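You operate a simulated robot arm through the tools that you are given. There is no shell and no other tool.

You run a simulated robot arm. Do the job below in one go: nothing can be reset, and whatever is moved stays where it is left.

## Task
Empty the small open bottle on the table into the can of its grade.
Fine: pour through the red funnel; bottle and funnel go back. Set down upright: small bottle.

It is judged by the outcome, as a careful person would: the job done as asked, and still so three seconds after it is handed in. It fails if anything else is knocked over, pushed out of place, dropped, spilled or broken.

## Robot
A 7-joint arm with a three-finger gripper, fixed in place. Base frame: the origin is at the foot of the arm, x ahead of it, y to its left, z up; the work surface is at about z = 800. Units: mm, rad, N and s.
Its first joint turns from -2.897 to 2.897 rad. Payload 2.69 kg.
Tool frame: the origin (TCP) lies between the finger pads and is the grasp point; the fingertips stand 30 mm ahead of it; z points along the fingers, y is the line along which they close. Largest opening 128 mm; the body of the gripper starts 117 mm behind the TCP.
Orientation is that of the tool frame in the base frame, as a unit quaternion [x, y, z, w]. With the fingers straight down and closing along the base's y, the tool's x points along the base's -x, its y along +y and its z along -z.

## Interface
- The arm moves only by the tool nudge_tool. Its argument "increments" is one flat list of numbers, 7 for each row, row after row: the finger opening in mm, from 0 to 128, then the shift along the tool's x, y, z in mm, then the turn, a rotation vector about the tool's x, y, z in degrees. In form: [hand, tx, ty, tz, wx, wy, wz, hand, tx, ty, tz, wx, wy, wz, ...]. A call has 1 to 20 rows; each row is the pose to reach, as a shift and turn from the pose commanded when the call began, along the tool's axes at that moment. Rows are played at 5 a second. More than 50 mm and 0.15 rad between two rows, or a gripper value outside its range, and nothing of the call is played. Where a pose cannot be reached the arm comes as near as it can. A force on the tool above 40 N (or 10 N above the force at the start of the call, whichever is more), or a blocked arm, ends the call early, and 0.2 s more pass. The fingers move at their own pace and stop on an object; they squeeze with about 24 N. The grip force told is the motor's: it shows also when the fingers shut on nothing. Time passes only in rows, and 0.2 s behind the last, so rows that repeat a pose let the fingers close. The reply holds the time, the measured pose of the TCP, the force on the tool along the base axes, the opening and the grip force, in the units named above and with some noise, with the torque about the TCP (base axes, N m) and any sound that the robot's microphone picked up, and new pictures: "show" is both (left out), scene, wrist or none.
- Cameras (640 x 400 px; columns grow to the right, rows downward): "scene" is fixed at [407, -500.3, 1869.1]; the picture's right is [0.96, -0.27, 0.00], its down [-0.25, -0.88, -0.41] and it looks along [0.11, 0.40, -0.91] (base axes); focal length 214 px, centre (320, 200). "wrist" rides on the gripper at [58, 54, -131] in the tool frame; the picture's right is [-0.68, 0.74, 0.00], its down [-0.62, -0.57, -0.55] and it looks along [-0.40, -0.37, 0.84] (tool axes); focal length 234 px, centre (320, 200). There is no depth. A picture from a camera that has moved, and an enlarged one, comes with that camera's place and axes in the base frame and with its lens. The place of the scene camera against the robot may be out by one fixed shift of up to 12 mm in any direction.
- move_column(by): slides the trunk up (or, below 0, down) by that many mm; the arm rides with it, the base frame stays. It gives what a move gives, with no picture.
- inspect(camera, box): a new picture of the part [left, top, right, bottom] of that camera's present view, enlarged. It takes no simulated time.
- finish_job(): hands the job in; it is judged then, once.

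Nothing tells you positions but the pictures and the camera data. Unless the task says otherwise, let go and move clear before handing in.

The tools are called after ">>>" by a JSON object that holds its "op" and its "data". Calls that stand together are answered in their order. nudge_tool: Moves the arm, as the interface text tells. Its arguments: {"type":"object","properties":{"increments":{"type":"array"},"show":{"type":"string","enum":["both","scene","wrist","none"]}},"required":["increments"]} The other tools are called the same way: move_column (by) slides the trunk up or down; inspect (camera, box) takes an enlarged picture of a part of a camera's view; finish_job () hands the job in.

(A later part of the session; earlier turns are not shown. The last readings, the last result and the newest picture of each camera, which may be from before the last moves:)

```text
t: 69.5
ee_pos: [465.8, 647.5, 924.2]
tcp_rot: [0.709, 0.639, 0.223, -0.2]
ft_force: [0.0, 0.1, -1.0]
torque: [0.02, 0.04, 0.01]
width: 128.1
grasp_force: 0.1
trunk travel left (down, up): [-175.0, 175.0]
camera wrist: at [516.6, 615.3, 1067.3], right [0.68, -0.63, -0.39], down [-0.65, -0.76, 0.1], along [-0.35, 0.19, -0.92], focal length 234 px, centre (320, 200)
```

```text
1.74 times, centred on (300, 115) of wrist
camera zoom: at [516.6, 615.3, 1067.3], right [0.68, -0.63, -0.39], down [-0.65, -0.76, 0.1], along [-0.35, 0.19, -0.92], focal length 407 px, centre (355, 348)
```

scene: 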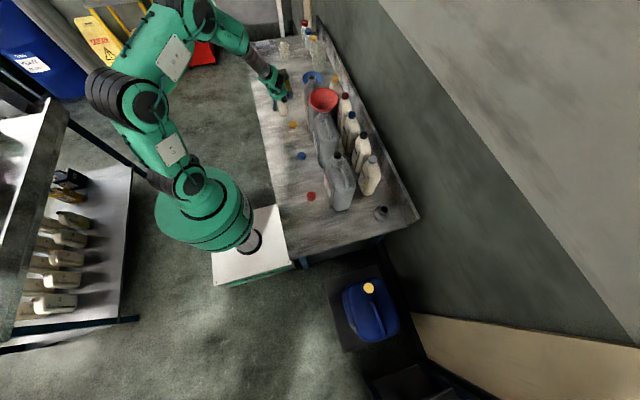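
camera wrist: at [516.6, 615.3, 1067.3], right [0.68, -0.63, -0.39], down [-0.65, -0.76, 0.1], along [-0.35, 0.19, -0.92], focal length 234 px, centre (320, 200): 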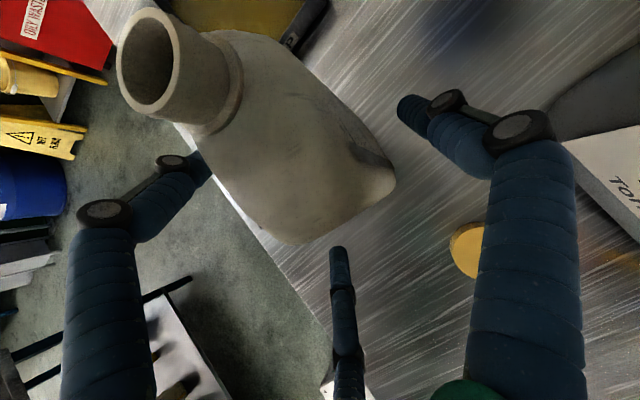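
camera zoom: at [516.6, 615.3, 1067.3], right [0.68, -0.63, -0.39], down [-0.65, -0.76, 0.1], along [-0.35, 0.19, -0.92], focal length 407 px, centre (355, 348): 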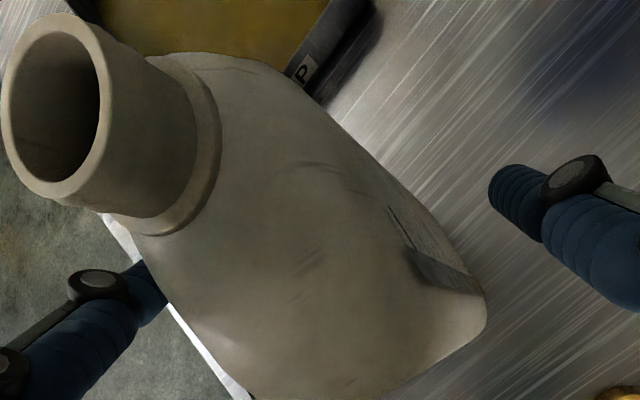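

No disturbance so far. I'll advance the last 33 mm.

>>> {"op": "nudge_tool", "data": {"increments": [128, 0, 0, 12, 0, 0, 0, 128, 0, 0, 24, 0, 0, 0, 128, 0, 0, 33, 0, 0, 0], "show": "none"}}

>>> {"op": "inspect", "data": {"camera": "scene", "box": [260, 70, 310, 125]}}

>>> {"op": "inspect", "data": {"camera": "wrist", "box": [120, 0, 440, 260]}}

```text
t: 70.3
ee_pos: [467.9, 665.9, 897.3]
tcp_rot: [0.709, 0.638, 0.223, -0.201]
ft_force: [-0.1, -0.8, -1.0]
torque: [-0.03, 0.02, 0.01]
width: 127.5
grasp_force: 0.2
trunk travel left (down, up): [-175.0, 175.0]
```

```text
7.27 times, centred on (285, 98) of scene
camera zoom: at [407.0, -500.3, 1869.1], right [0.96, -0.27, 0.0], down [-0.25, -0.88, -0.41], along [0.11, 0.4, -0.91], focal length 1560 px, centre (574, 946)
```

zoom: 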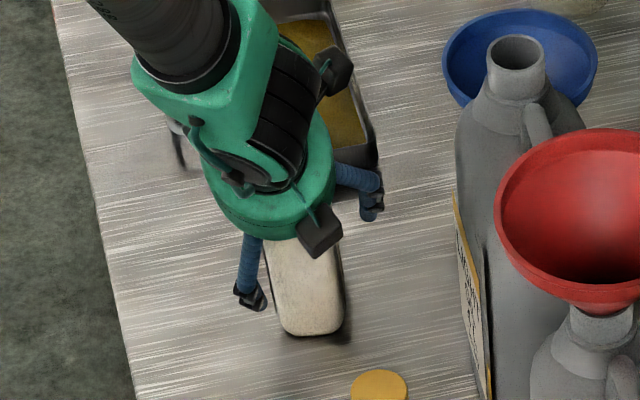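

```text
1.54 times, centred on (280, 130) of wrist
camera zoom: at [518.9, 633.6, 1039.8], right [0.67, -0.63, -0.39], down [-0.65, -0.76, 0.1], along [-0.35, 0.19, -0.92], focal length 360 px, centre (382, 308)
```

zoom: 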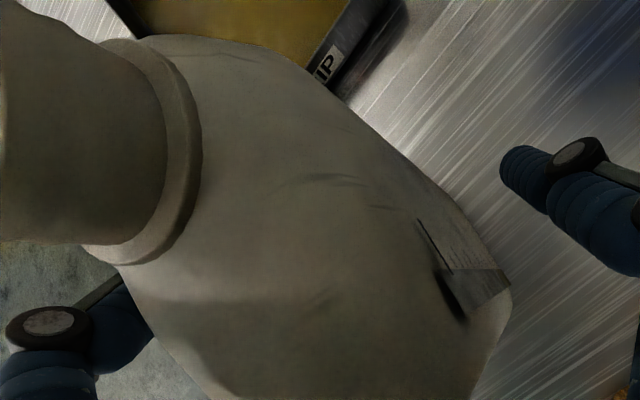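

The fingers straddle the bottle with nothing touched. I'll close in stages, watching for first contact and any shift.

>>> {"op": "nudge_tool", "data": {"increments": [110, 0, 0, 0, 0, 0, 0, 95, 0, 0, 0, 0, 0, 0, 86, 0, 0, 0, 0, 0, 0, 86, 0, 0, 0, 0, 0, 0], "show": "none"}}

>>> {"op": "inspect", "data": {"camera": "scene", "box": [260, 70, 310, 125]}}

>>> {"op": "inspect", "data": {"camera": "wrist", "box": [120, 0, 440, 260]}}

```text
t: 71.3
ee_pos: [467.4, 664.2, 896.7]
tcp_rot: [0.709, 0.639, 0.223, -0.2]
ft_force: [-0.5, -0.3, -0.2]
torque: [0.0, 0.01, -0.03]
width: 86.4
grasp_force: 0.5
trunk travel left (down, up): [-175.0, 175.0]
```

```text
7.27 times, centred on (285, 98) of scene
camera zoom: at [407.0, -500.3, 1869.1], right [0.96, -0.27, 0.0], down [-0.25, -0.88, -0.41], along [0.11, 0.4, -0.91], focal length 1560 px, centre (574, 946)
```

zoom: 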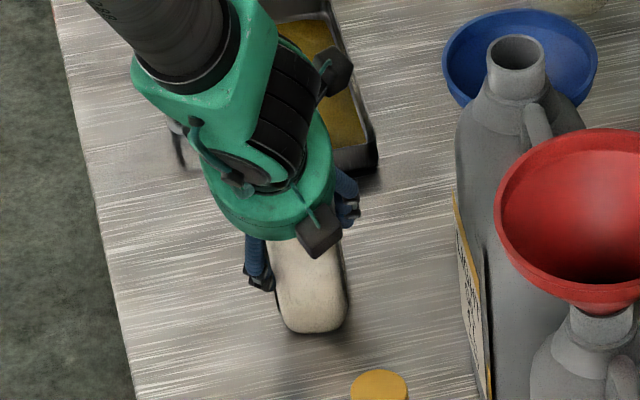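

```text
1.54 times, centred on (280, 130) of wrist
camera zoom: at [518.6, 633.2, 1039.8], right [0.67, -0.63, -0.39], down [-0.65, -0.76, 0.1], along [-0.35, 0.19, -0.92], focal length 360 px, centre (382, 308)
```

zoom: 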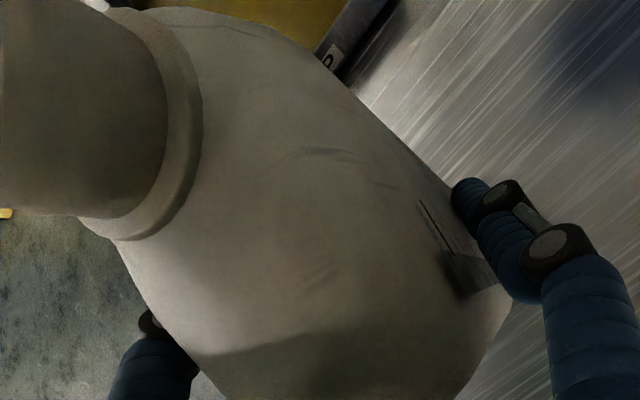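

Both sides are now about to touch, and the hand behaves as three fingers. The bottle slid about 5 mm and stays upright, so I'll close fully.

>>> {"op": "nudge_tool", "data": {"increments": [80, 0, 0, 0, 0, 0, 0, 74, 0, 0, 0, 0, 0, 0, 66, 0, 0, 0, 0, 0, 0, 66, 0, 0, 0, 0, 0, 0]}}

>>> {"op": "inspect", "data": {"camera": "scene", "box": [260, 70, 310, 125]}}

>>> {"op": "inspect", "data": {"camera": "wrist", "box": [120, 0, 440, 260]}}

```text
t: 72.3
ee_pos: [467.2, 665.2, 896.8]
tcp_rot: [0.709, 0.638, 0.223, -0.201]
ft_force: [0.3, -0.7, 1.4]
torque: [-0.22, -0.15, -0.01]
width: 84.1
grasp_force: 24.4
trunk travel left (down, up): [-175.0, 175.0]
camera wrist: at [518.7, 633.1, 1039.9], right [0.67, -0.63, -0.39], down [-0.65, -0.76, 0.1], along [-0.35, 0.19, -0.92], focal length 234 px, centre (320, 200)
```

scene: 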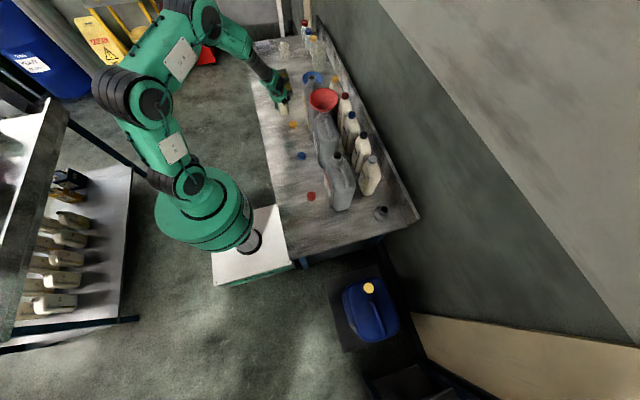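
wrist: 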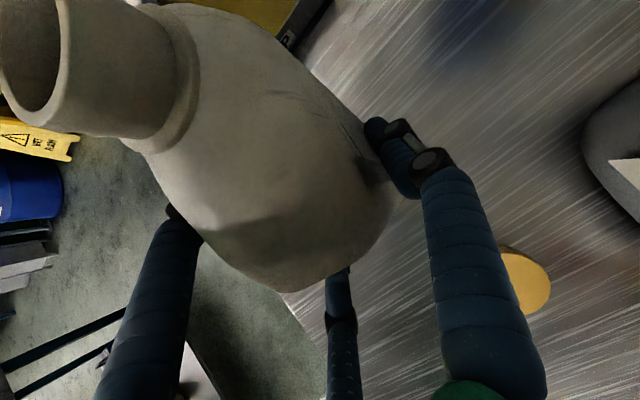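

```text
7.27 times, centred on (285, 98) of scene
camera zoom: at [407.0, -500.3, 1869.1], right [0.96, -0.27, 0.0], down [-0.25, -0.88, -0.41], along [0.11, 0.4, -0.91], focal length 1560 px, centre (574, 946)
```

zoom: 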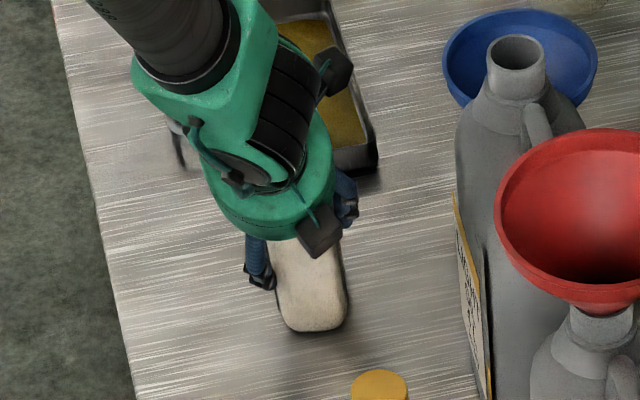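

```text
1.54 times, centred on (280, 130) of wrist
camera zoom: at [518.7, 633.1, 1039.9], right [0.67, -0.63, -0.39], down [-0.65, -0.76, 0.1], along [-0.35, 0.19, -0.92], focal length 360 px, centre (382, 308)
```

zoom: 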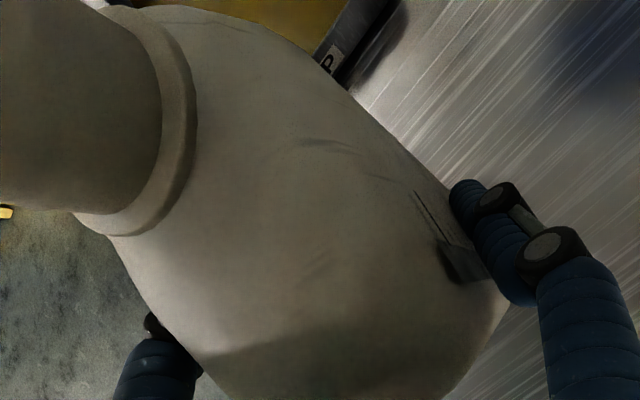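

A firm three-point grip: 84 mm reading, 24 N. I'll lift a little and verify.

>>> {"op": "nudge_tool", "data": {"increments": [60, 2.9, 0, -4.1, 0, 0, 0, 60, 5.7, 0, -8.2, 0, 0, 0, 60, 11.5, 0, -16.4, 0, 0, 0, 60, 17.2, 0, -24.6, 0, 0, 0, 60, 17.2, 0, -24.6, 0, 0, 0]}}

>>> {"op": "inspect", "data": {"camera": "scene", "box": [260, 60, 320, 125]}}

```text
t: 73.5
ee_pos: [467.8, 666.7, 926.4]
tcp_rot: [0.709, 0.638, 0.223, -0.2]
ft_force: [0.0, -0.1, -2.4]
torque: [-0.06, 0.03, -0.01]
width: 83.8
grasp_force: 24.1
trunk travel left (down, up): [-175.0, 175.0]
camera wrist: at [518.5, 634.5, 1069.8], right [0.67, -0.63, -0.39], down [-0.65, -0.76, 0.1], along [-0.35, 0.19, -0.92], focal length 234 px, centre (320, 200)
```

scene: 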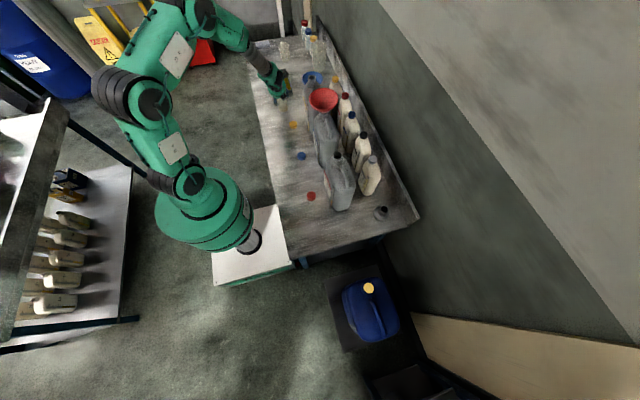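
wrist: 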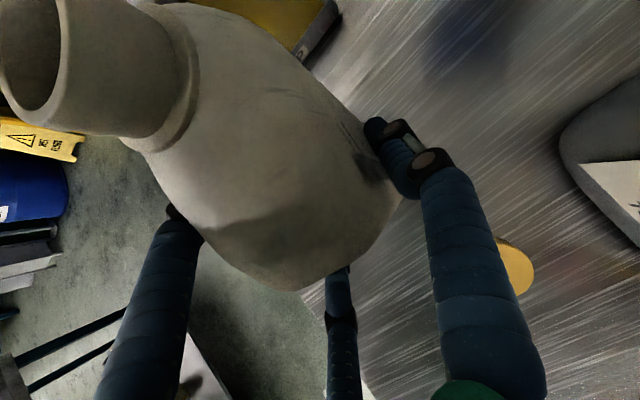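

```text
6.15 times, centred on (290, 92) of scene
camera zoom: at [407.0, -500.3, 1869.1], right [0.96, -0.27, 0.0], down [-0.25, -0.88, -0.41], along [0.11, 0.4, -0.91], focal length 1320 px, centre (505, 862)
```

zoom: 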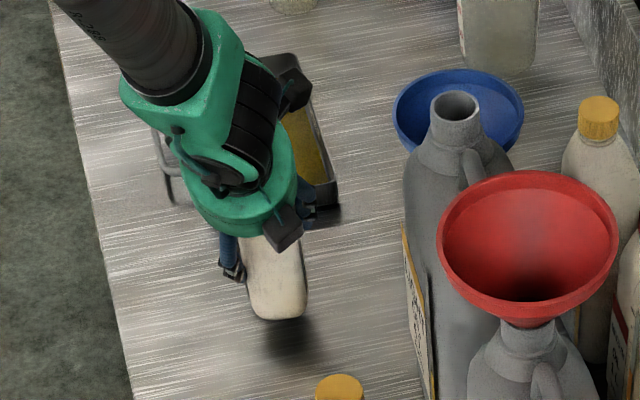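

The bottle is held firmly (about 0.25 kg). I'll lift it well above everything, keeping it upright.

>>> {"op": "nudge_tool", "data": {"increments": [60, 12, 0, -24, 0, 0, 0, 60, 27, 1, -58, 0, 0, 0, 60, 43, 2, -93, 0, 0, 0, 60, 59, 3, -128, 0, 0, 0, 60, 75, 4, -163, 0, 0, 0, 60, 91, 4, -198, 0, 0, 0, 60, 107, 5, -233, 0, 0, 0, 60, 123, 6, -268, 0, 0, 0, 60, 137, 6, -300, 0, 0, 0, 60, 137, 6, -300, 0, 0, 0]}}

```text
t: 75.7
ee_pos: [467.0, 605.0, 1253.0]
tcp_rot: [0.709, 0.639, 0.223, -0.2]
ft_force: [-0.3, -0.1, -2.0]
torque: [-0.03, 0.03, 0.03]
width: 83.7
grasp_force: 23.7
trunk travel left (down, up): [-175.0, 175.0]
camera wrist: at [517.7, 572.8, 1396.5], right [0.67, -0.63, -0.39], down [-0.65, -0.76, 0.1], along [-0.35, 0.19, -0.92], focal length 234 px, centre (320, 200)
```

scene: 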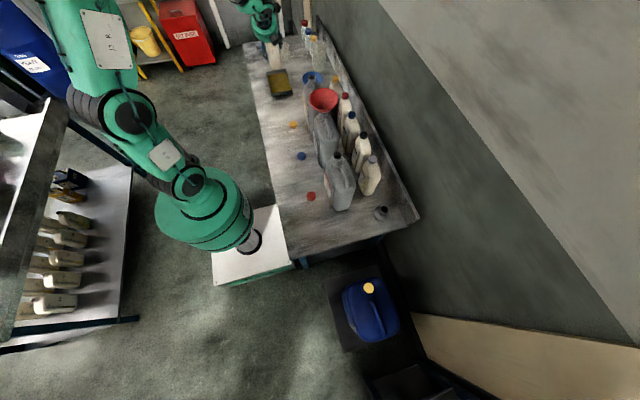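
wrist: 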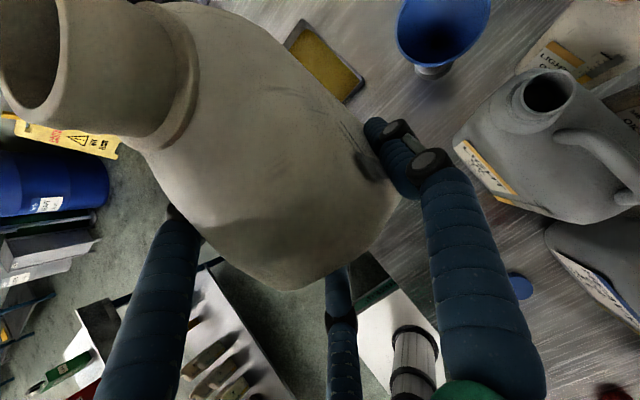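

I'll yaw the bottle toward -x and tilt it to 35° on the way, which puts the tool straight down. At roughly a quarter full, that is far from spilling.

>>> {"op": "nudge_tool", "data": {"increments": [60, -6.5, 7.9, -11.2, 2.09, -1.88, -6.62, 60, -12.9, 15.8, -22.5, 4.19, -3.76, -13.24, 60, -19.4, 23.7, -33.7, 6.28, -5.64, -19.86, 60, -25.8, 31.7, -45, 8.37, -7.51, -26.49, 60, -32.3, 39.6, -56.2, 10.46, -9.39, -33.11, 60, -38.7, 47.5, -67.5, 12.56, -11.27, -39.73, 60, -45.2, 55.4, -78.7, 14.65, -13.15, -46.35, 60, -51.6, 63.3, -89.9, 16.74, -15.03, -52.97, 60, -58.1, 71.2, -101.2, 18.84, -16.91, -59.59, 60, -64.5, 79.1, -112.4, 20.93, -18.79, -66.21, 60, -71, 87.1, -123.7, 23.02, -20.66, -72.84, 60, -77.4, 95, -134.9, 25.11, -22.54, -79.46, 60, -83.9, 102.9, -146.2, 27.21, -24.42, -86.08, 60, -90.3, 110.8, -157.4, 29.3, -26.3, -92.7, 60, -90.3, 110.8, -157.4, 29.3, -26.3, -92.7]}}

>>> {"op": "inspect", "data": {"camera": "scene", "box": [250, 20, 400, 140]}}

```text
t: 78.9
ee_pos: [561.4, 431.6, 1329.2]
tcp_rot: [-0.001, 1.0, -0.002, -0.001]
ft_force: [0.2, 0.1, -2.2]
torque: [-0.01, 0.06, -0.02]
width: 83.2
grasp_force: 23.5
trunk travel left (down, up): [-175.0, 175.0]
camera wrist: at [502.9, 485.8, 1462.1], right [0.68, 0.74, 0.0], down [0.62, -0.56, 0.55], along [0.4, -0.37, -0.84], focal length 234 px, centre (320, 200)
```

scene: 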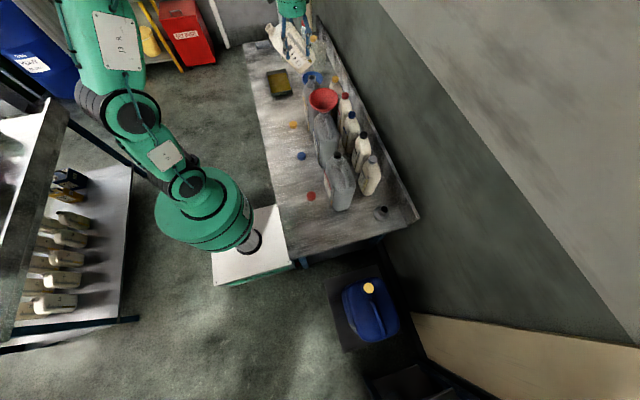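
wrist: 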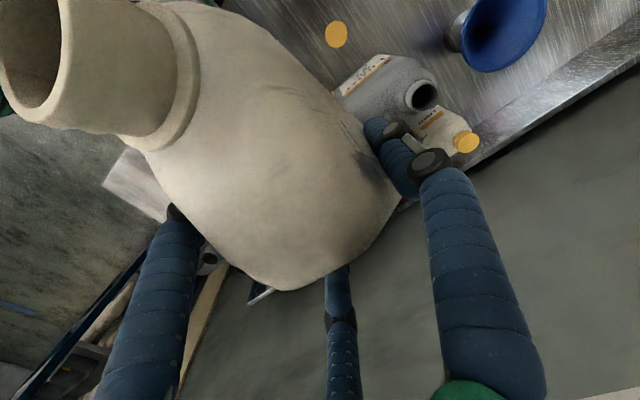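

```text
3.33 times, centred on (325, 80) of scene
camera zoom: at [407.0, -500.3, 1869.1], right [0.96, -0.27, 0.0], down [-0.25, -0.88, -0.41], along [0.11, 0.4, -0.91], focal length 715 px, centre (303, 600)
```

zoom: 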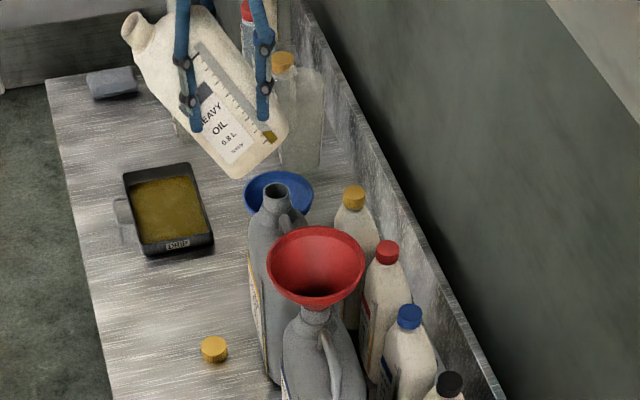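

The bottle is oriented as planned, mouth toward -x and oil low. I'll carry it high to the far side of the funnel while tilting to 60°, then lower it to the pouring height.

>>> {"op": "nudge_tool", "data": {"increments": [60, -33, -19, 0, 0, -3.5, 0, 60, -66, -39, 0, 0, -7, 0, 60, -99, -58, 0, 0, -10.5, 0, 60, -131, -78, 0, 0, -14, 0, 60, -164, -97, 0, 0, -17.5, 0, 60, -197, -117, 0, 0, -21, 0, 60, -230, -136, 0, 0, -25, 0, 60, -230, -136, 33, 0, -25, 0, 60, -230, -136, 60, 0, -25, 0, 60, -230, -136, 60, 0, -25, 0]}}

>>> {"op": "inspect", "data": {"camera": "scene", "box": [290, 40, 420, 140]}}

```text
t: 81.1
ee_pos: [791.1, 293.9, 1268.7]
tcp_rot: [0.0, 0.977, -0.001, 0.215]
ft_force: [-0.3, 0.3, -2.3]
torque: [-0.03, 0.08, 0.0]
width: 83.3
grasp_force: 23.8
trunk travel left (down, up): [-175.0, 175.0]
camera wrist: at [683.5, 349.0, 1364.3], right [0.61, 0.74, 0.28], down [0.33, -0.56, 0.76], along [0.72, -0.37, -0.59], focal length 234 px, centre (320, 200)
```

scene: 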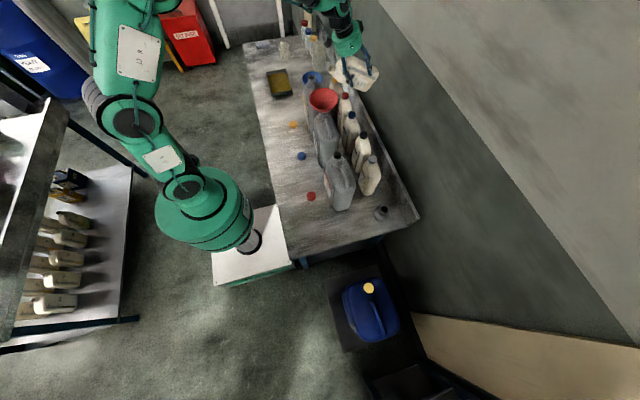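
wrist: 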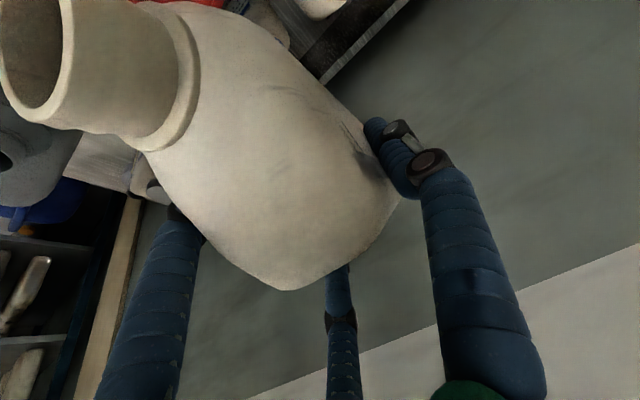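

```text
4.00 times, centred on (355, 90) of scene
camera zoom: at [407.0, -500.3, 1869.1], right [0.96, -0.27, 0.0], down [-0.25, -0.88, -0.41], along [0.11, 0.4, -0.91], focal length 858 px, centre (180, 640)
```

zoom: 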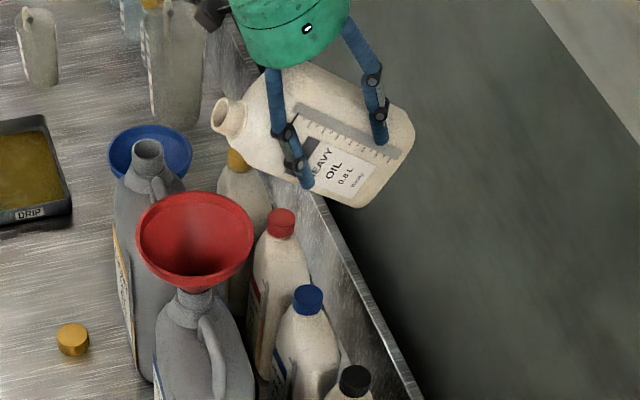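

The mouth is over the funnel, about 100 mm above the rim. I'll tilt slowly to 90°, holding the lip over the funnel, and look for the start of flow.

>>> {"op": "nudge_tool", "data": {"increments": [60, 0, -1, 0, 0, -4, 0, 60, -0.6, -2, 0.2, 0, -8, 0, 60, 0, -3, 0, 0, -12, 0, 60, 0.5, -3, -0.2, 0, -15, 0, 60, 1.8, -3, -0.9, 0, -18, 0, 60, 2.7, -3, -1.3, 0, -20, 0, 60, 3.8, -3, -1.8, 0, -22, 0, 60, 4.9, -3, -2.3, 0, -24, 0, 60, 6.1, -3, -2.8, 0, -26, 0, 60, 7.5, -3, -3.5, 0, -28, 0, 60, 9.1, -3, -4.2, 0, -30, 0]}}

>>> {"op": "inspect", "data": {"camera": "scene", "box": [290, 50, 400, 140]}}

```text
t: 83.5
ee_pos: [780.5, 293.2, 1269.8]
tcp_rot: [-0.002, 0.887, 0.0, 0.461]
ft_force: [0.4, -0.3, -1.7]
torque: [-0.02, 0.03, 0.0]
width: 83.0
grasp_force: 23.8
trunk travel left (down, up): [-175.0, 175.0]
camera wrist: at [640.4, 347.1, 1299.0], right [0.39, 0.74, 0.55], down [-0.1, -0.56, 0.82], along [0.92, -0.37, -0.15], focal length 234 px, centre (320, 200)
```

scene: 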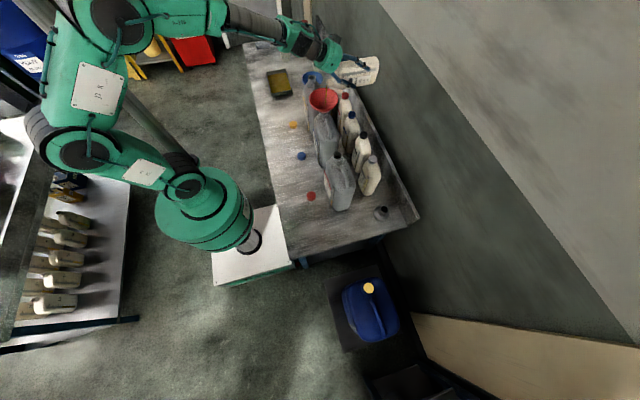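
wrist: 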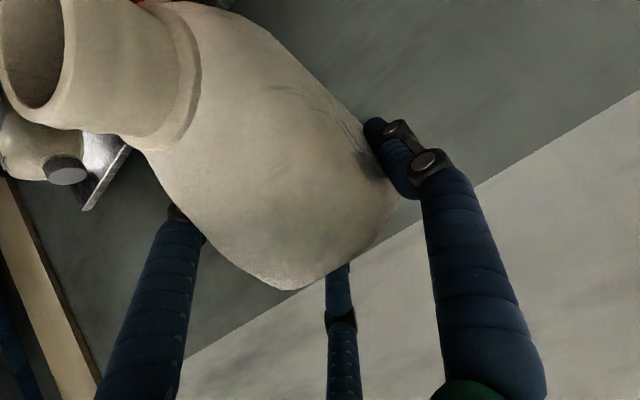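

```text
4.44 times, centred on (345, 95) of scene
camera zoom: at [407.0, -500.3, 1869.1], right [0.96, -0.27, 0.0], down [-0.25, -0.88, -0.41], along [0.11, 0.4, -0.91], focal length 953 px, centre (209, 667)
```

zoom: 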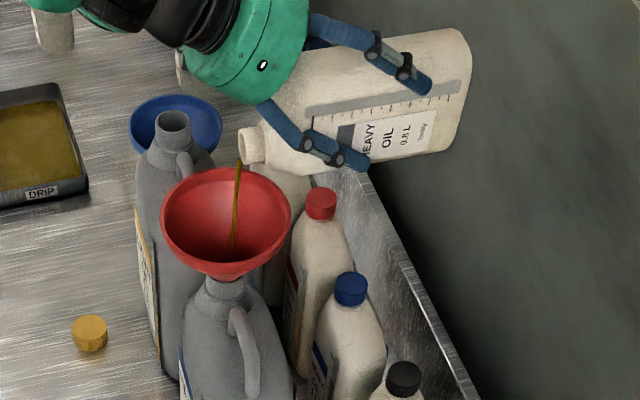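

Oil is streaming into the middle of the funnel. I'll hold briefly, then tilt slowly to about 110°.

>>> {"op": "nudge_tool", "data": {"increments": [60, 0, 0, 0, 0, 0, 0, 60, 0, 0, 0, 0, 0, 0, 60, 0, 0, 0, 0, 0, 0, 60, 0, 0, 0, 0, 0, 0, 60, 0, 0, 0, 0, 0, 0, 60, 0.9, 0, -1.3, 0, -1.5, 0, 60, 1.8, 0, -2.6, 0, -3, 0, 60, 2.7, 0, -3.9, 0, -4.5, 0, 60, 3.7, 0, -5.3, 0, -6, 0, 60, 4.8, 0, -6.8, 0, -7.5, 0, 60, 5.9, 0, -8.5, 0, -9, 0, 60, 7, 0, -10, 0, -10.5, 0, 60, 8.1, 0, -11.6, 0, -12, 0, 60, 9.3, 0, -13.3, 0, -13.5, 0, 60, 10.5, 0, -15, 0, -15, 0, 60, 11.7, 0, -16.8, 0, -16.5, 0, 60, 12.9, 0, -18.5, 0, -18, 0, 60, 14.3, 0, -20.5, 0, -20, 0]}}

>>> {"op": "inspect", "data": {"camera": "scene", "box": [290, 50, 400, 140]}}

```text
t: 87.3
ee_pos: [755.5, 292.0, 1268.6]
tcp_rot: [-0.002, 0.794, 0.0, 0.608]
ft_force: [-0.3, 0.0, -1.5]
torque: [-0.01, 0.01, 0.01]
width: 82.7
grasp_force: 23.7
trunk travel left (down, up): [-175.0, 175.0]
camera wrist: at [614.5, 346.5, 1248.5], right [0.17, 0.74, 0.65], down [-0.37, -0.56, 0.74], along [0.91, -0.37, 0.17], focal length 234 px, centre (320, 200)
```

scene: 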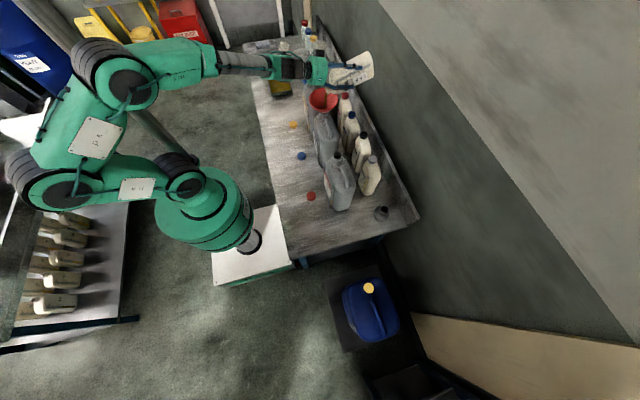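
wrist: 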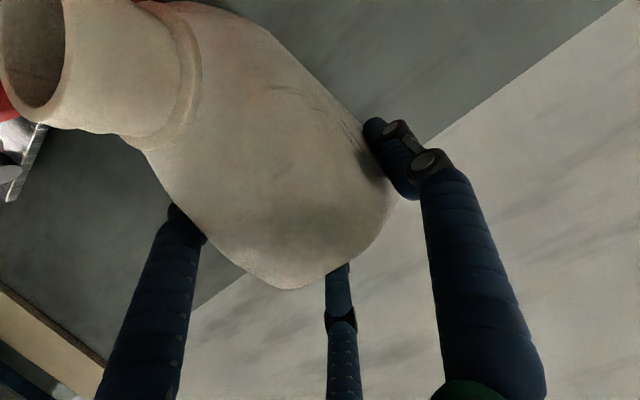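

```text
4.44 times, centred on (345, 95) of scene
camera zoom: at [407.0, -500.3, 1869.1], right [0.96, -0.27, 0.0], down [-0.25, -0.88, -0.41], along [0.11, 0.4, -0.91], focal length 953 px, centre (209, 667)
```

zoom: 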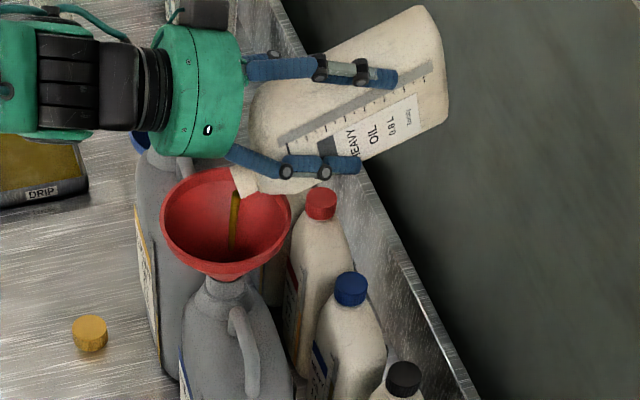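

It is still flowing cleanly into the funnel. I'll hold, then tilt further to about 125° to drain the shoulder.

>>> {"op": "nudge_tool", "data": {"increments": [60, 0, 0, 0, 0, 0, 0, 60, 0, 0, 0, 0, 0, 0, 60, 0, 0, 0, 0, 0, 0, 60, 0, 0, 0, 0, 0, 0, 60, 0, 0, 0, 0, 0, 0, 60, -0.1, 0, -3.4, 0, -2, 0, 60, -0.2, 0, -6.8, 0, -4, 0, 60, -0.4, 0, -10.2, 0, -6, 0, 60, -0.5, 0, -13.6, 0, -8, 0, 60, -0.6, 0, -17, 0, -10, 0, 60, -0.8, 0, -20.4, 0, -12, 0, 60, -0.9, 0, -23.8, 0, -13.5, 0, 60, -1, 0, -27.2, 0, -15, 0, 60, -1, 0, -27.2, 0, -15, 0, 60, -1, 0, -27.2, 0, -15, 0, 60, -1, 0, -27.2, 0, -15, 0, 60, -1, 0, -27.2, 0, -15, 0, 60, -1, 0, -27.2, 0, -15, 0, 60, -1, 0, -27.2, 0, -15, 0, 60, -1, 0, -27.2, 0, -15, 0]}}

>>> {"op": "inspect", "data": {"camera": "scene", "box": [290, 50, 400, 140]}}

```text
t: 91.5
ee_pos: [730.4, 292.8, 1277.7]
tcp_rot: [-0.001, 0.708, -0.001, 0.707]
ft_force: [0.5, 0.0, 0.1]
torque: [0.01, 0.01, 0.01]
width: 82.2
grasp_force: 24.1
trunk travel left (down, up): [-175.0, 175.0]
camera wrist: at [599.1, 346.0, 1220.7], right [0.0, 0.74, 0.67], down [-0.55, -0.56, 0.62], along [0.84, -0.37, 0.4], focal length 234 px, centre (320, 200)
```

scene: 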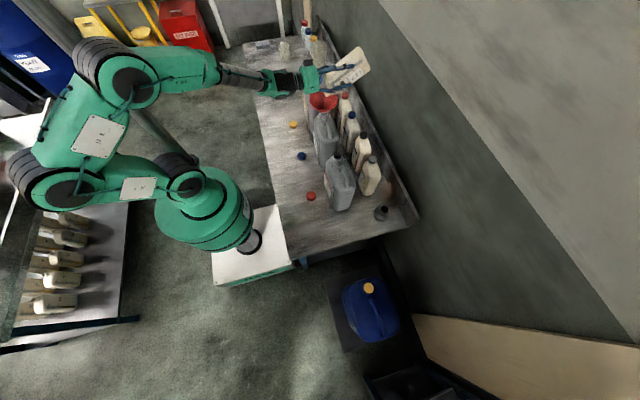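
wrist: 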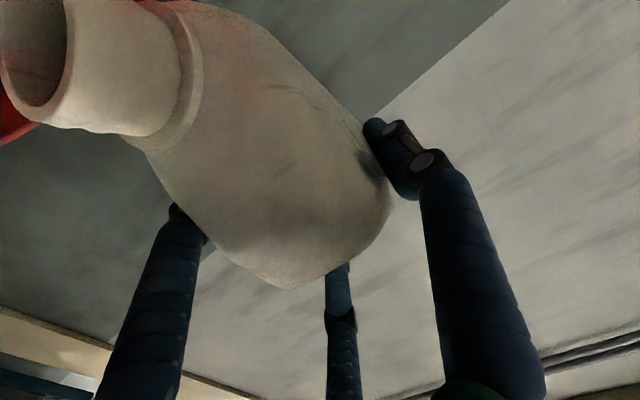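

```text
4.44 times, centred on (345, 95) of scene
camera zoom: at [407.0, -500.3, 1869.1], right [0.96, -0.27, 0.0], down [-0.25, -0.88, -0.41], along [0.11, 0.4, -0.91], focal length 953 px, centre (209, 667)
```

zoom: 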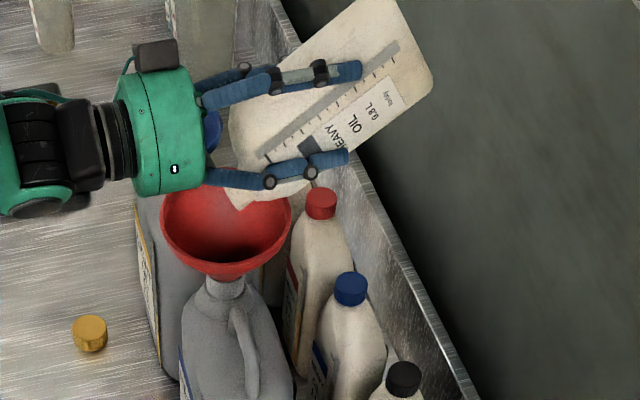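

>>> {"op": "inspect", "data": {"camera": "scene", "box": [312, 75, 352, 115]}}

>>> {"op": "nudge_tool", "data": {"increments": [60, 0, 0, 0, 0, -2, 0, 60, 0, 0, 0, 0, -4, 0, 60, 0, 0, -2, 0, -6, 0, 60, 0, 0, -3, 0, -8, 0, 60, 0, 0, -4, 0, -10, 0, 60, 0, 0, -4, 0, -10, 0, 60, 0, 0, -4, 0, -10, 0, 60, 0, 0, -4, 0, -10, 0, 60, 0, 0, -4, 0, -10, 0, 60, 0, 0, -4, 0, -10, 0, 60, 0, 0, -4, 0, -10, 0, 60, 0, 0, -4, 0, -10, 0, 60, 0, 0, -4, 0, -10, 0, 60, 0, 0, -4, 0, -10, 0, 60, 0, 0, -4, 0, -10, 0], "show": "none"}}

>>> {"op": "inspect", "data": {"camera": "scene", "box": [312, 75, 352, 115]}}

```text
10.00 times, centred on (332, 95) of scene
camera zoom: at [407.0, -500.3, 1869.1], right [0.96, -0.27, 0.0], down [-0.25, -0.88, -0.41], along [0.11, 0.4, -0.91], focal length 2145 px, centre (200, 1250)
```

zoom: 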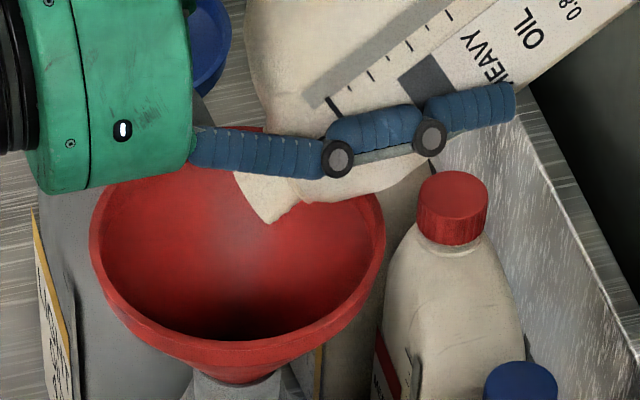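

```text
t: 94.7
ee_pos: [726.1, 293.1, 1277.5]
tcp_rot: [-0.001, 0.644, 0.0, 0.765]
ft_force: [0.5, -0.3, -1.4]
torque: [-0.01, 0.04, -0.01]
width: 81.9
grasp_force: 24.5
trunk travel left (down, up): [-175.0, 175.0]
```

```text
10.00 times, centred on (332, 95) of scene
camera zoom: at [407.0, -500.3, 1869.1], right [0.96, -0.27, 0.0], down [-0.25, -0.88, -0.41], along [0.11, 0.4, -0.91], focal length 2145 px, centre (200, 1250)
```

zoom: 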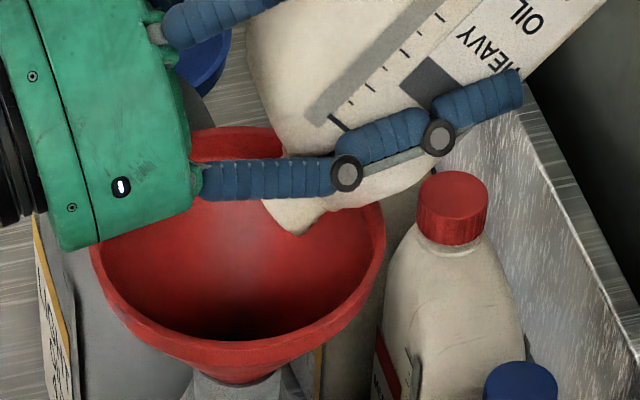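

The bottle has drained and nothing more comes at 135°. I'll tilt it back along the same path, keeping the lip over the funnel.

>>> {"op": "nudge_tool", "data": {"increments": [60, 0.7, 0, 3.9, 0, 5, 0, 60, 1.6, 0, 8.9, 0, 10, 0, 60, 2.6, 0, 14.8, 0, 15, 0, 60, 3.8, 0, 21.7, 0, 20, 0, 60, 5.2, 0, 29.6, 0, 25, 0, 60, 6.4, 0, 36.4, 0, 30, 0, 60, 7.7, 0, 43.3, 0, 35, 0, 60, 8.7, 0, 49.3, 0, 40, 0, 60, 9.6, 0, 54.2, 0, 45, 0, 60, 10.3, 0, 58.1, 0, 50, 0, 60, 10.8, 0, 61.1, 0, 55, 0, 60, 11.1, 0, 63, 0, 60, 0, 60, 11.3, 0, 64, 0, 65, 0, 60, 11.3, 0, 64, 0, 70, 0, 60, 11.3, 0, 64, 0, 75, 0, 60, 11.3, 0, 64, 0, 75, 0]}}

>>> {"op": "inspect", "data": {"camera": "scene", "box": [290, 40, 420, 140]}}

```text
t: 98.1
ee_pos: [790.9, 293.0, 1277.0]
tcp_rot: [0.0, 0.977, -0.001, 0.215]
ft_force: [0.0, 0.1, -1.2]
torque: [0.0, 0.0, -0.01]
width: 81.7
grasp_force: 23.7
trunk travel left (down, up): [-175.0, 175.0]
camera wrist: at [684.1, 346.7, 1373.2], right [0.61, 0.74, 0.28], down [0.33, -0.56, 0.76], along [0.72, -0.37, -0.59], focal length 234 px, centre (320, 200)
```

scene: 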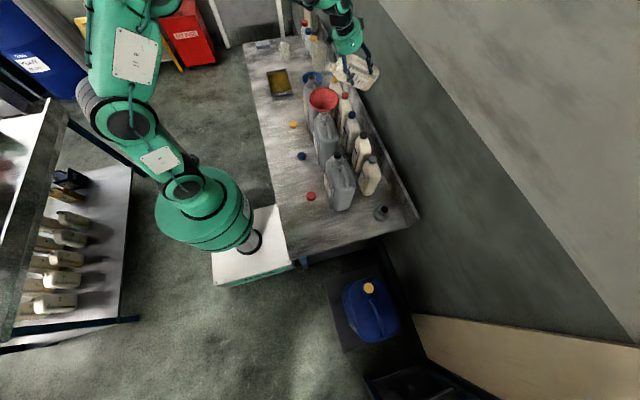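
wrist: 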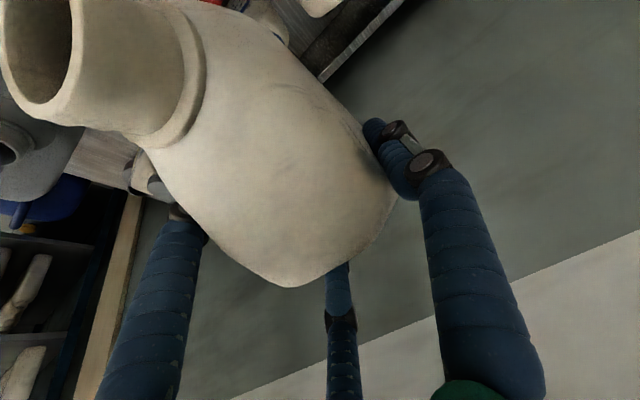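

```text
4.00 times, centred on (355, 90) of scene
camera zoom: at [407.0, -500.3, 1869.1], right [0.96, -0.27, 0.0], down [-0.25, -0.88, -0.41], along [0.11, 0.4, -0.91], focal length 858 px, centre (180, 640)
```

zoom: 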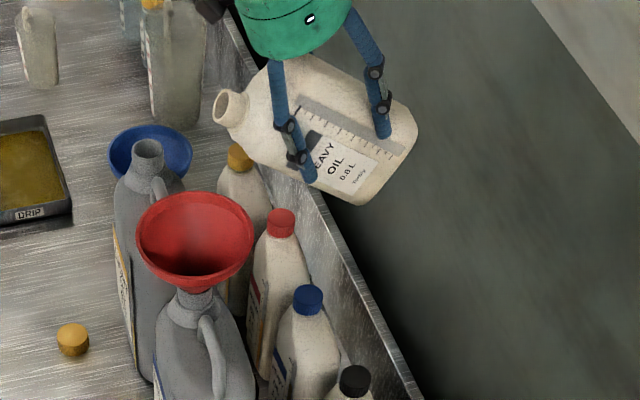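

Nothing is dripping. I'll raise the bottle and carry it back the way it came.

>>> {"op": "nudge_tool", "data": {"increments": [60, -13, 0, -27, 0, 2, 0, 60, -25, 0, -54, 0, 4, 0, 60, 2, 18, -67, 0, 7, 0, 60, 28, 35, -79, 0, 10, 0, 60, 54, 52, -91, 0, 13, 0, 60, 80, 70, -103, 0, 16, 0, 60, 106, 87, -115, 0, 19, 0, 60, 132, 104, -127, 0, 22, 0, 60, 158, 121, -139, 0, 24, 0, 60, 183, 138, -152, 0, 25, 0, 60, 183, 138, -152, 0, 25, 0]}}

>>> {"op": "inspect", "data": {"camera": "scene", "box": [250, 20, 400, 140]}}

```text
t: 100.5
ee_pos: [561.9, 432.5, 1340.0]
tcp_rot: [0.0, 1.0, -0.001, 0.0]
ft_force: [-1.1, 0.6, -0.7]
torque: [-0.02, -0.05, 0.01]
width: 81.4
grasp_force: 24.1
trunk travel left (down, up): [-175.0, 175.0]
camera wrist: at [503.0, 486.5, 1471.5], right [0.68, 0.74, 0.0], down [0.62, -0.56, 0.55], along [0.4, -0.37, -0.84], focal length 234 px, centre (320, 200)
```

scene: 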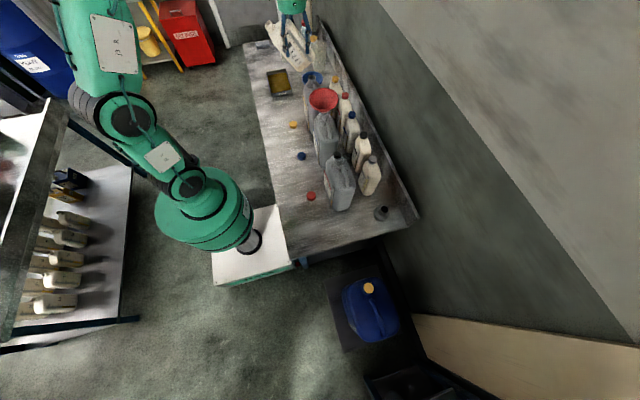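
wrist: 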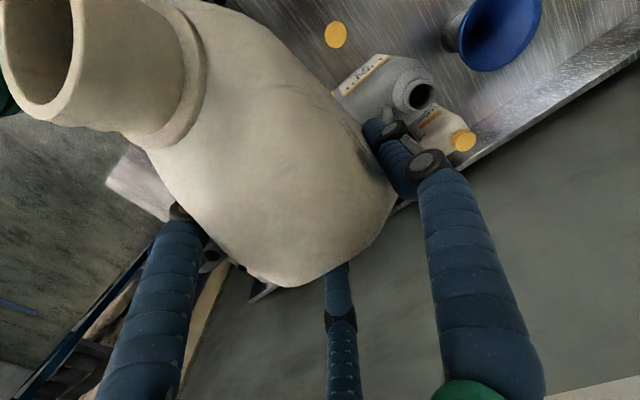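

```text
3.33 times, centred on (325, 80) of scene
camera zoom: at [407.0, -500.3, 1869.1], right [0.96, -0.27, 0.0], down [-0.25, -0.88, -0.41], along [0.11, 0.4, -0.91], focal length 715 px, centre (303, 600)
```

zoom: 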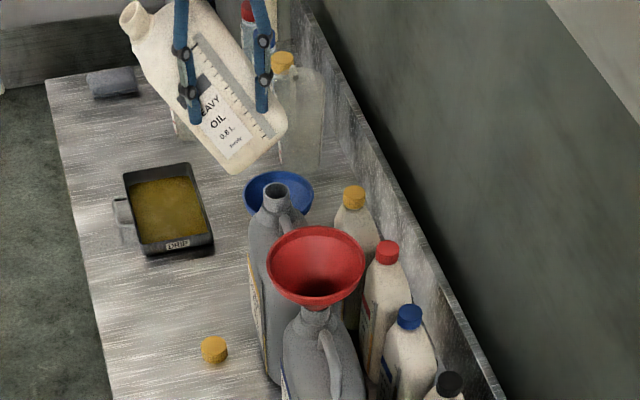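

The level strip now reads empty. I'll turn the bottle back upright, facing its original direction, above its old place.

>>> {"op": "nudge_tool", "data": {"increments": [60, 7.4, 12.4, 6.2, -2.09, 1.88, 6.62, 60, 14.8, 24.8, 12.4, -4.19, 3.76, 13.24, 60, 22.3, 37.2, 18.6, -6.28, 5.64, 19.86, 60, 29.7, 49.6, 24.9, -8.37, 7.51, 26.49, 60, 37.1, 62, 31.1, -10.46, 9.39, 33.11, 60, 44.5, 74.4, 37.3, -12.56, 11.27, 39.73, 60, 52, 86.8, 43.5, -14.65, 13.15, 46.35, 60, 59.4, 99.1, 49.7, -16.74, 15.03, 52.97, 60, 66.8, 111.5, 55.9, -18.84, 16.91, 59.59, 60, 74.2, 123.9, 62.1, -20.93, 18.79, 66.21, 60, 81.6, 136.3, 68.4, -23.02, 20.66, 72.84, 60, 89.1, 148.7, 74.6, -25.11, 22.54, 79.46, 60, 96.5, 161.1, 80.8, -27.21, 24.42, 86.08, 60, 103.9, 173.5, 87, -29.3, 26.3, 92.7, 60, 103.9, 173.5, 87, -29.3, 26.3, 92.7]}}

>>> {"op": "inspect", "data": {"camera": "scene", "box": [240, 0, 340, 100]}}

```text
t: 103.7
ee_pos: [455.4, 604.8, 1250.4]
tcp_rot: [0.709, 0.638, 0.223, -0.201]
ft_force: [-1.1, -0.1, -0.6]
torque: [-0.03, -0.02, -0.02]
width: 81.6
grasp_force: 24.5
trunk travel left (down, up): [-175.0, 175.0]
camera wrist: at [507.0, 572.1, 1392.6], right [0.67, -0.63, -0.39], down [-0.65, -0.75, 0.1], along [-0.35, 0.19, -0.92], focal length 234 px, centre (320, 200)
```

scene: 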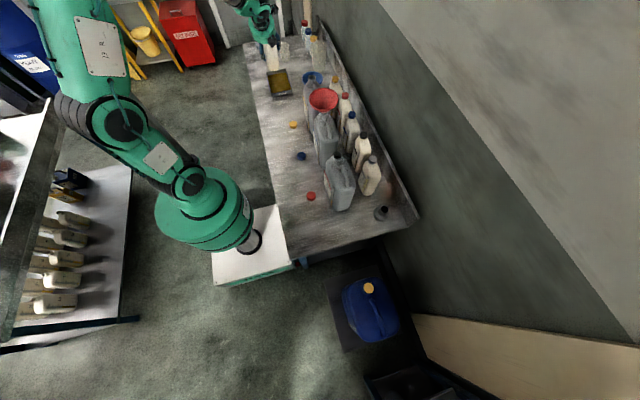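
wrist: 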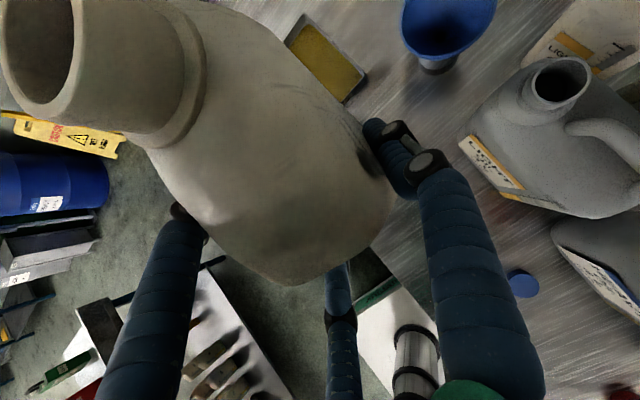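

```text
4.00 times, centred on (290, 50) of scene
camera zoom: at [407.0, -500.3, 1869.1], right [0.96, -0.27, 0.0], down [-0.25, -0.88, -0.41], along [0.11, 0.4, -0.91], focal length 858 px, centre (440, 800)
```

zoom: 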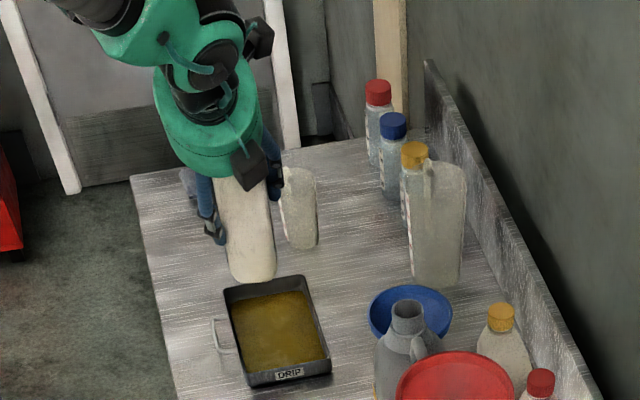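

The bottle is nearly upright, perhaps 3° back. I'll add a small correction and lower it to just above its spot.

>>> {"op": "nudge_tool", "data": {"increments": [60, -8, -1, 35, 0, 0, 0, 60, -24, -2, 70, 0, 0, 0, 60, -40, -3, 105, 0, -1, 0, 60, -57, -3, 140, 0, -1, 0, 60, -74, -4, 175, 0, -2, 0, 60, -91, -4, 210, 0, -2, 0, 60, -108, -4.4, 245, 0, -3, 0, 60, -125, -4.4, 278, 0, -3, 0, 60, -142, -4.4, 309, 0, -3, 0, 60, -142, -4.4, 309, 0, -3, 0]}}

>>> {"op": "inspect", "data": {"camera": "scene", "box": [255, 60, 325, 130]}}

```text
t: 105.9
ee_pos: [457.8, 664.6, 914.8]
tcp_rot: [0.715, 0.643, 0.205, -0.183]
ft_force: [-0.5, 0.4, -0.6]
torque: [-0.02, 0.02, -0.01]
width: 81.3
grasp_force: 23.8
trunk travel left (down, up): [-175.0, 175.0]
camera wrist: at [511.0, 639.9, 1059.0], right [0.67, -0.65, -0.36], down [-0.65, -0.75, 0.14], along [-0.36, 0.14, -0.92], focal length 234 px, centre (320, 200)
```

scene: 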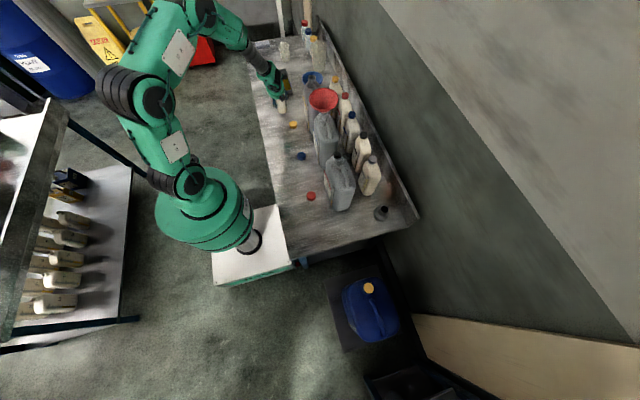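
wrist: 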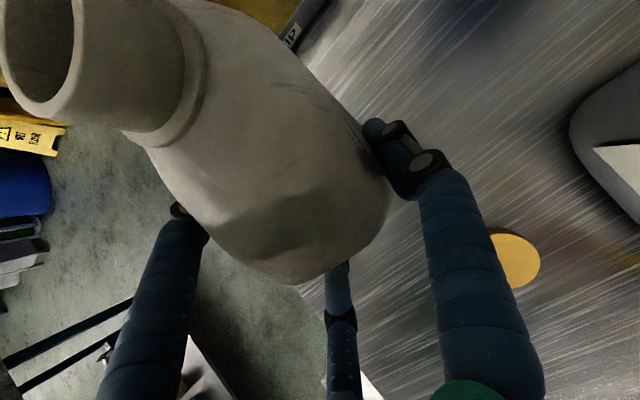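

```text
5.71 times, centred on (290, 95) of scene
camera zoom: at [407.0, -500.3, 1869.1], right [0.96, -0.27, 0.0], down [-0.25, -0.88, -0.41], along [0.11, 0.4, -0.91], focal length 1226 px, centre (491, 800)
```

zoom: 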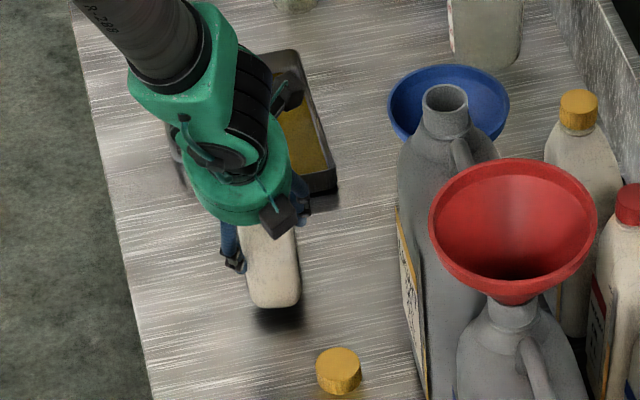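

I'll shift 4 mm toward +x to match the original spot and lower gently until it touches.

>>> {"op": "nudge_tool", "data": {"increments": [60, -2, 4, 3.5, 0, 0, 0, 60, -4, 4, 7, 0, 0, 0, 60, -5.5, 4, 10, 0, 0, 0], "show": "none"}}

>>> {"op": "inspect", "data": {"camera": "scene", "box": [265, 85, 305, 125]}}

```text
t: 106.7
ee_pos: [463.3, 664.6, 903.3]
tcp_rot: [0.715, 0.643, 0.204, -0.184]
ft_force: [0.2, 1.2, -0.5]
torque: [0.0, 0.0, 0.01]
width: 81.4
grasp_force: 24.1
trunk travel left (down, up): [-175.0, 175.0]
```

```text
10.00 times, centred on (285, 105) of scene
camera zoom: at [407.0, -500.3, 1869.1], right [0.96, -0.27, 0.0], down [-0.25, -0.88, -0.41], along [0.11, 0.4, -0.91], focal length 2145 px, centre (670, 1150)
```

zoom: 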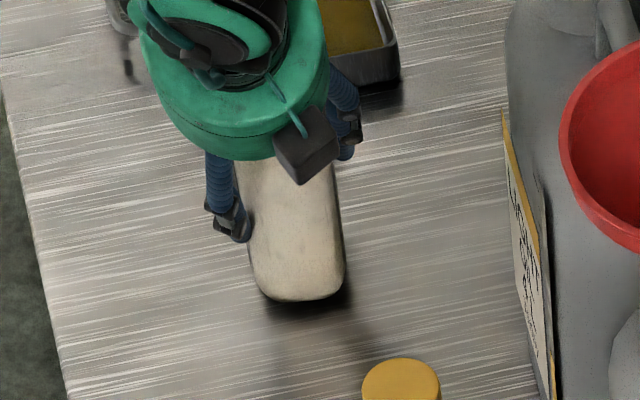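

>>> {"op": "nudge_tool", "data": {"increments": [60, -1.1, 0, 1.7, 0, 0, 0, 60, -2.1, 0, 3.4, 0, 0, 0, 60, -2.1, 0, 3.4, 0, 0, 0], "show": "none"}}

>>> {"op": "nudge_tool", "data": {"increments": [60, -0.8, 0, 1.3, 0, 0, 0, 60, -1.6, 0, 2.5, 0, 0, 0, 60, -1.6, 0, 2.5, 0, 0, 0], "show": "none"}}

```text
t: 107.5
ee_pos: [462.2, 665.3, 900.3]
tcp_rot: [0.714, 0.644, 0.204, -0.184]
ft_force: [-0.8, 0.6, 0.3]
torque: [0.02, -0.03, -0.02]
width: 81.2
grasp_force: 24.0
trunk travel left (down, up): [-175.0, 175.0]
```

```text
t: 108.3
ee_pos: [462.3, 665.2, 897.9]
tcp_rot: [0.715, 0.643, 0.205, -0.184]
ft_force: [0.7, -1.0, 15.1]
torque: [0.56, -0.52, 0.0]
width: 81.2
grasp_force: 24.4
trunk travel left (down, up): [-175.0, 175.0]
```

It touches (15 N), and the torque shows the +x/+y bottom corner landing first. I'll lift 4 mm, correct the small lean, and set down again.

>>> {"op": "nudge_tool", "data": {"increments": [60, 2.1, 0, -3.4, -0.5, 1, -0.3, 60, 2.1, 0, -3.4, -1.5, 2.5, -0.9, 60, 2.1, 0, -3.4, -2.1, 3, -1.3, 60, 2.1, 0, -3.4, -2.1, 3, -1.3], "show": "none"}}

>>> {"op": "nudge_tool", "data": {"increments": [60, -0.9, 0, 1.2, 0, 0, 0, 60, -1.7, 0, 2.5, 0, 0, 0, 60, -1.7, 0, 2.5, 0, 0, 0], "show": "none"}}

```text
t: 109.3
ee_pos: [463.7, 663.5, 900.0]
tcp_rot: [0.705, 0.642, 0.236, -0.186]
ft_force: [-0.2, 0.1, 0.0]
torque: [-0.01, -0.01, -0.03]
width: 81.2
grasp_force: 23.8
trunk travel left (down, up): [-175.0, 175.0]
```

```text
t: 110.1
ee_pos: [463.3, 665.6, 898.7]
tcp_rot: [0.704, 0.643, 0.236, -0.185]
ft_force: [-0.9, 0.3, 3.7]
torque: [-0.2, 0.03, 0.01]
width: 81.1
grasp_force: 24.1
trunk travel left (down, up): [-175.0, 175.0]
```

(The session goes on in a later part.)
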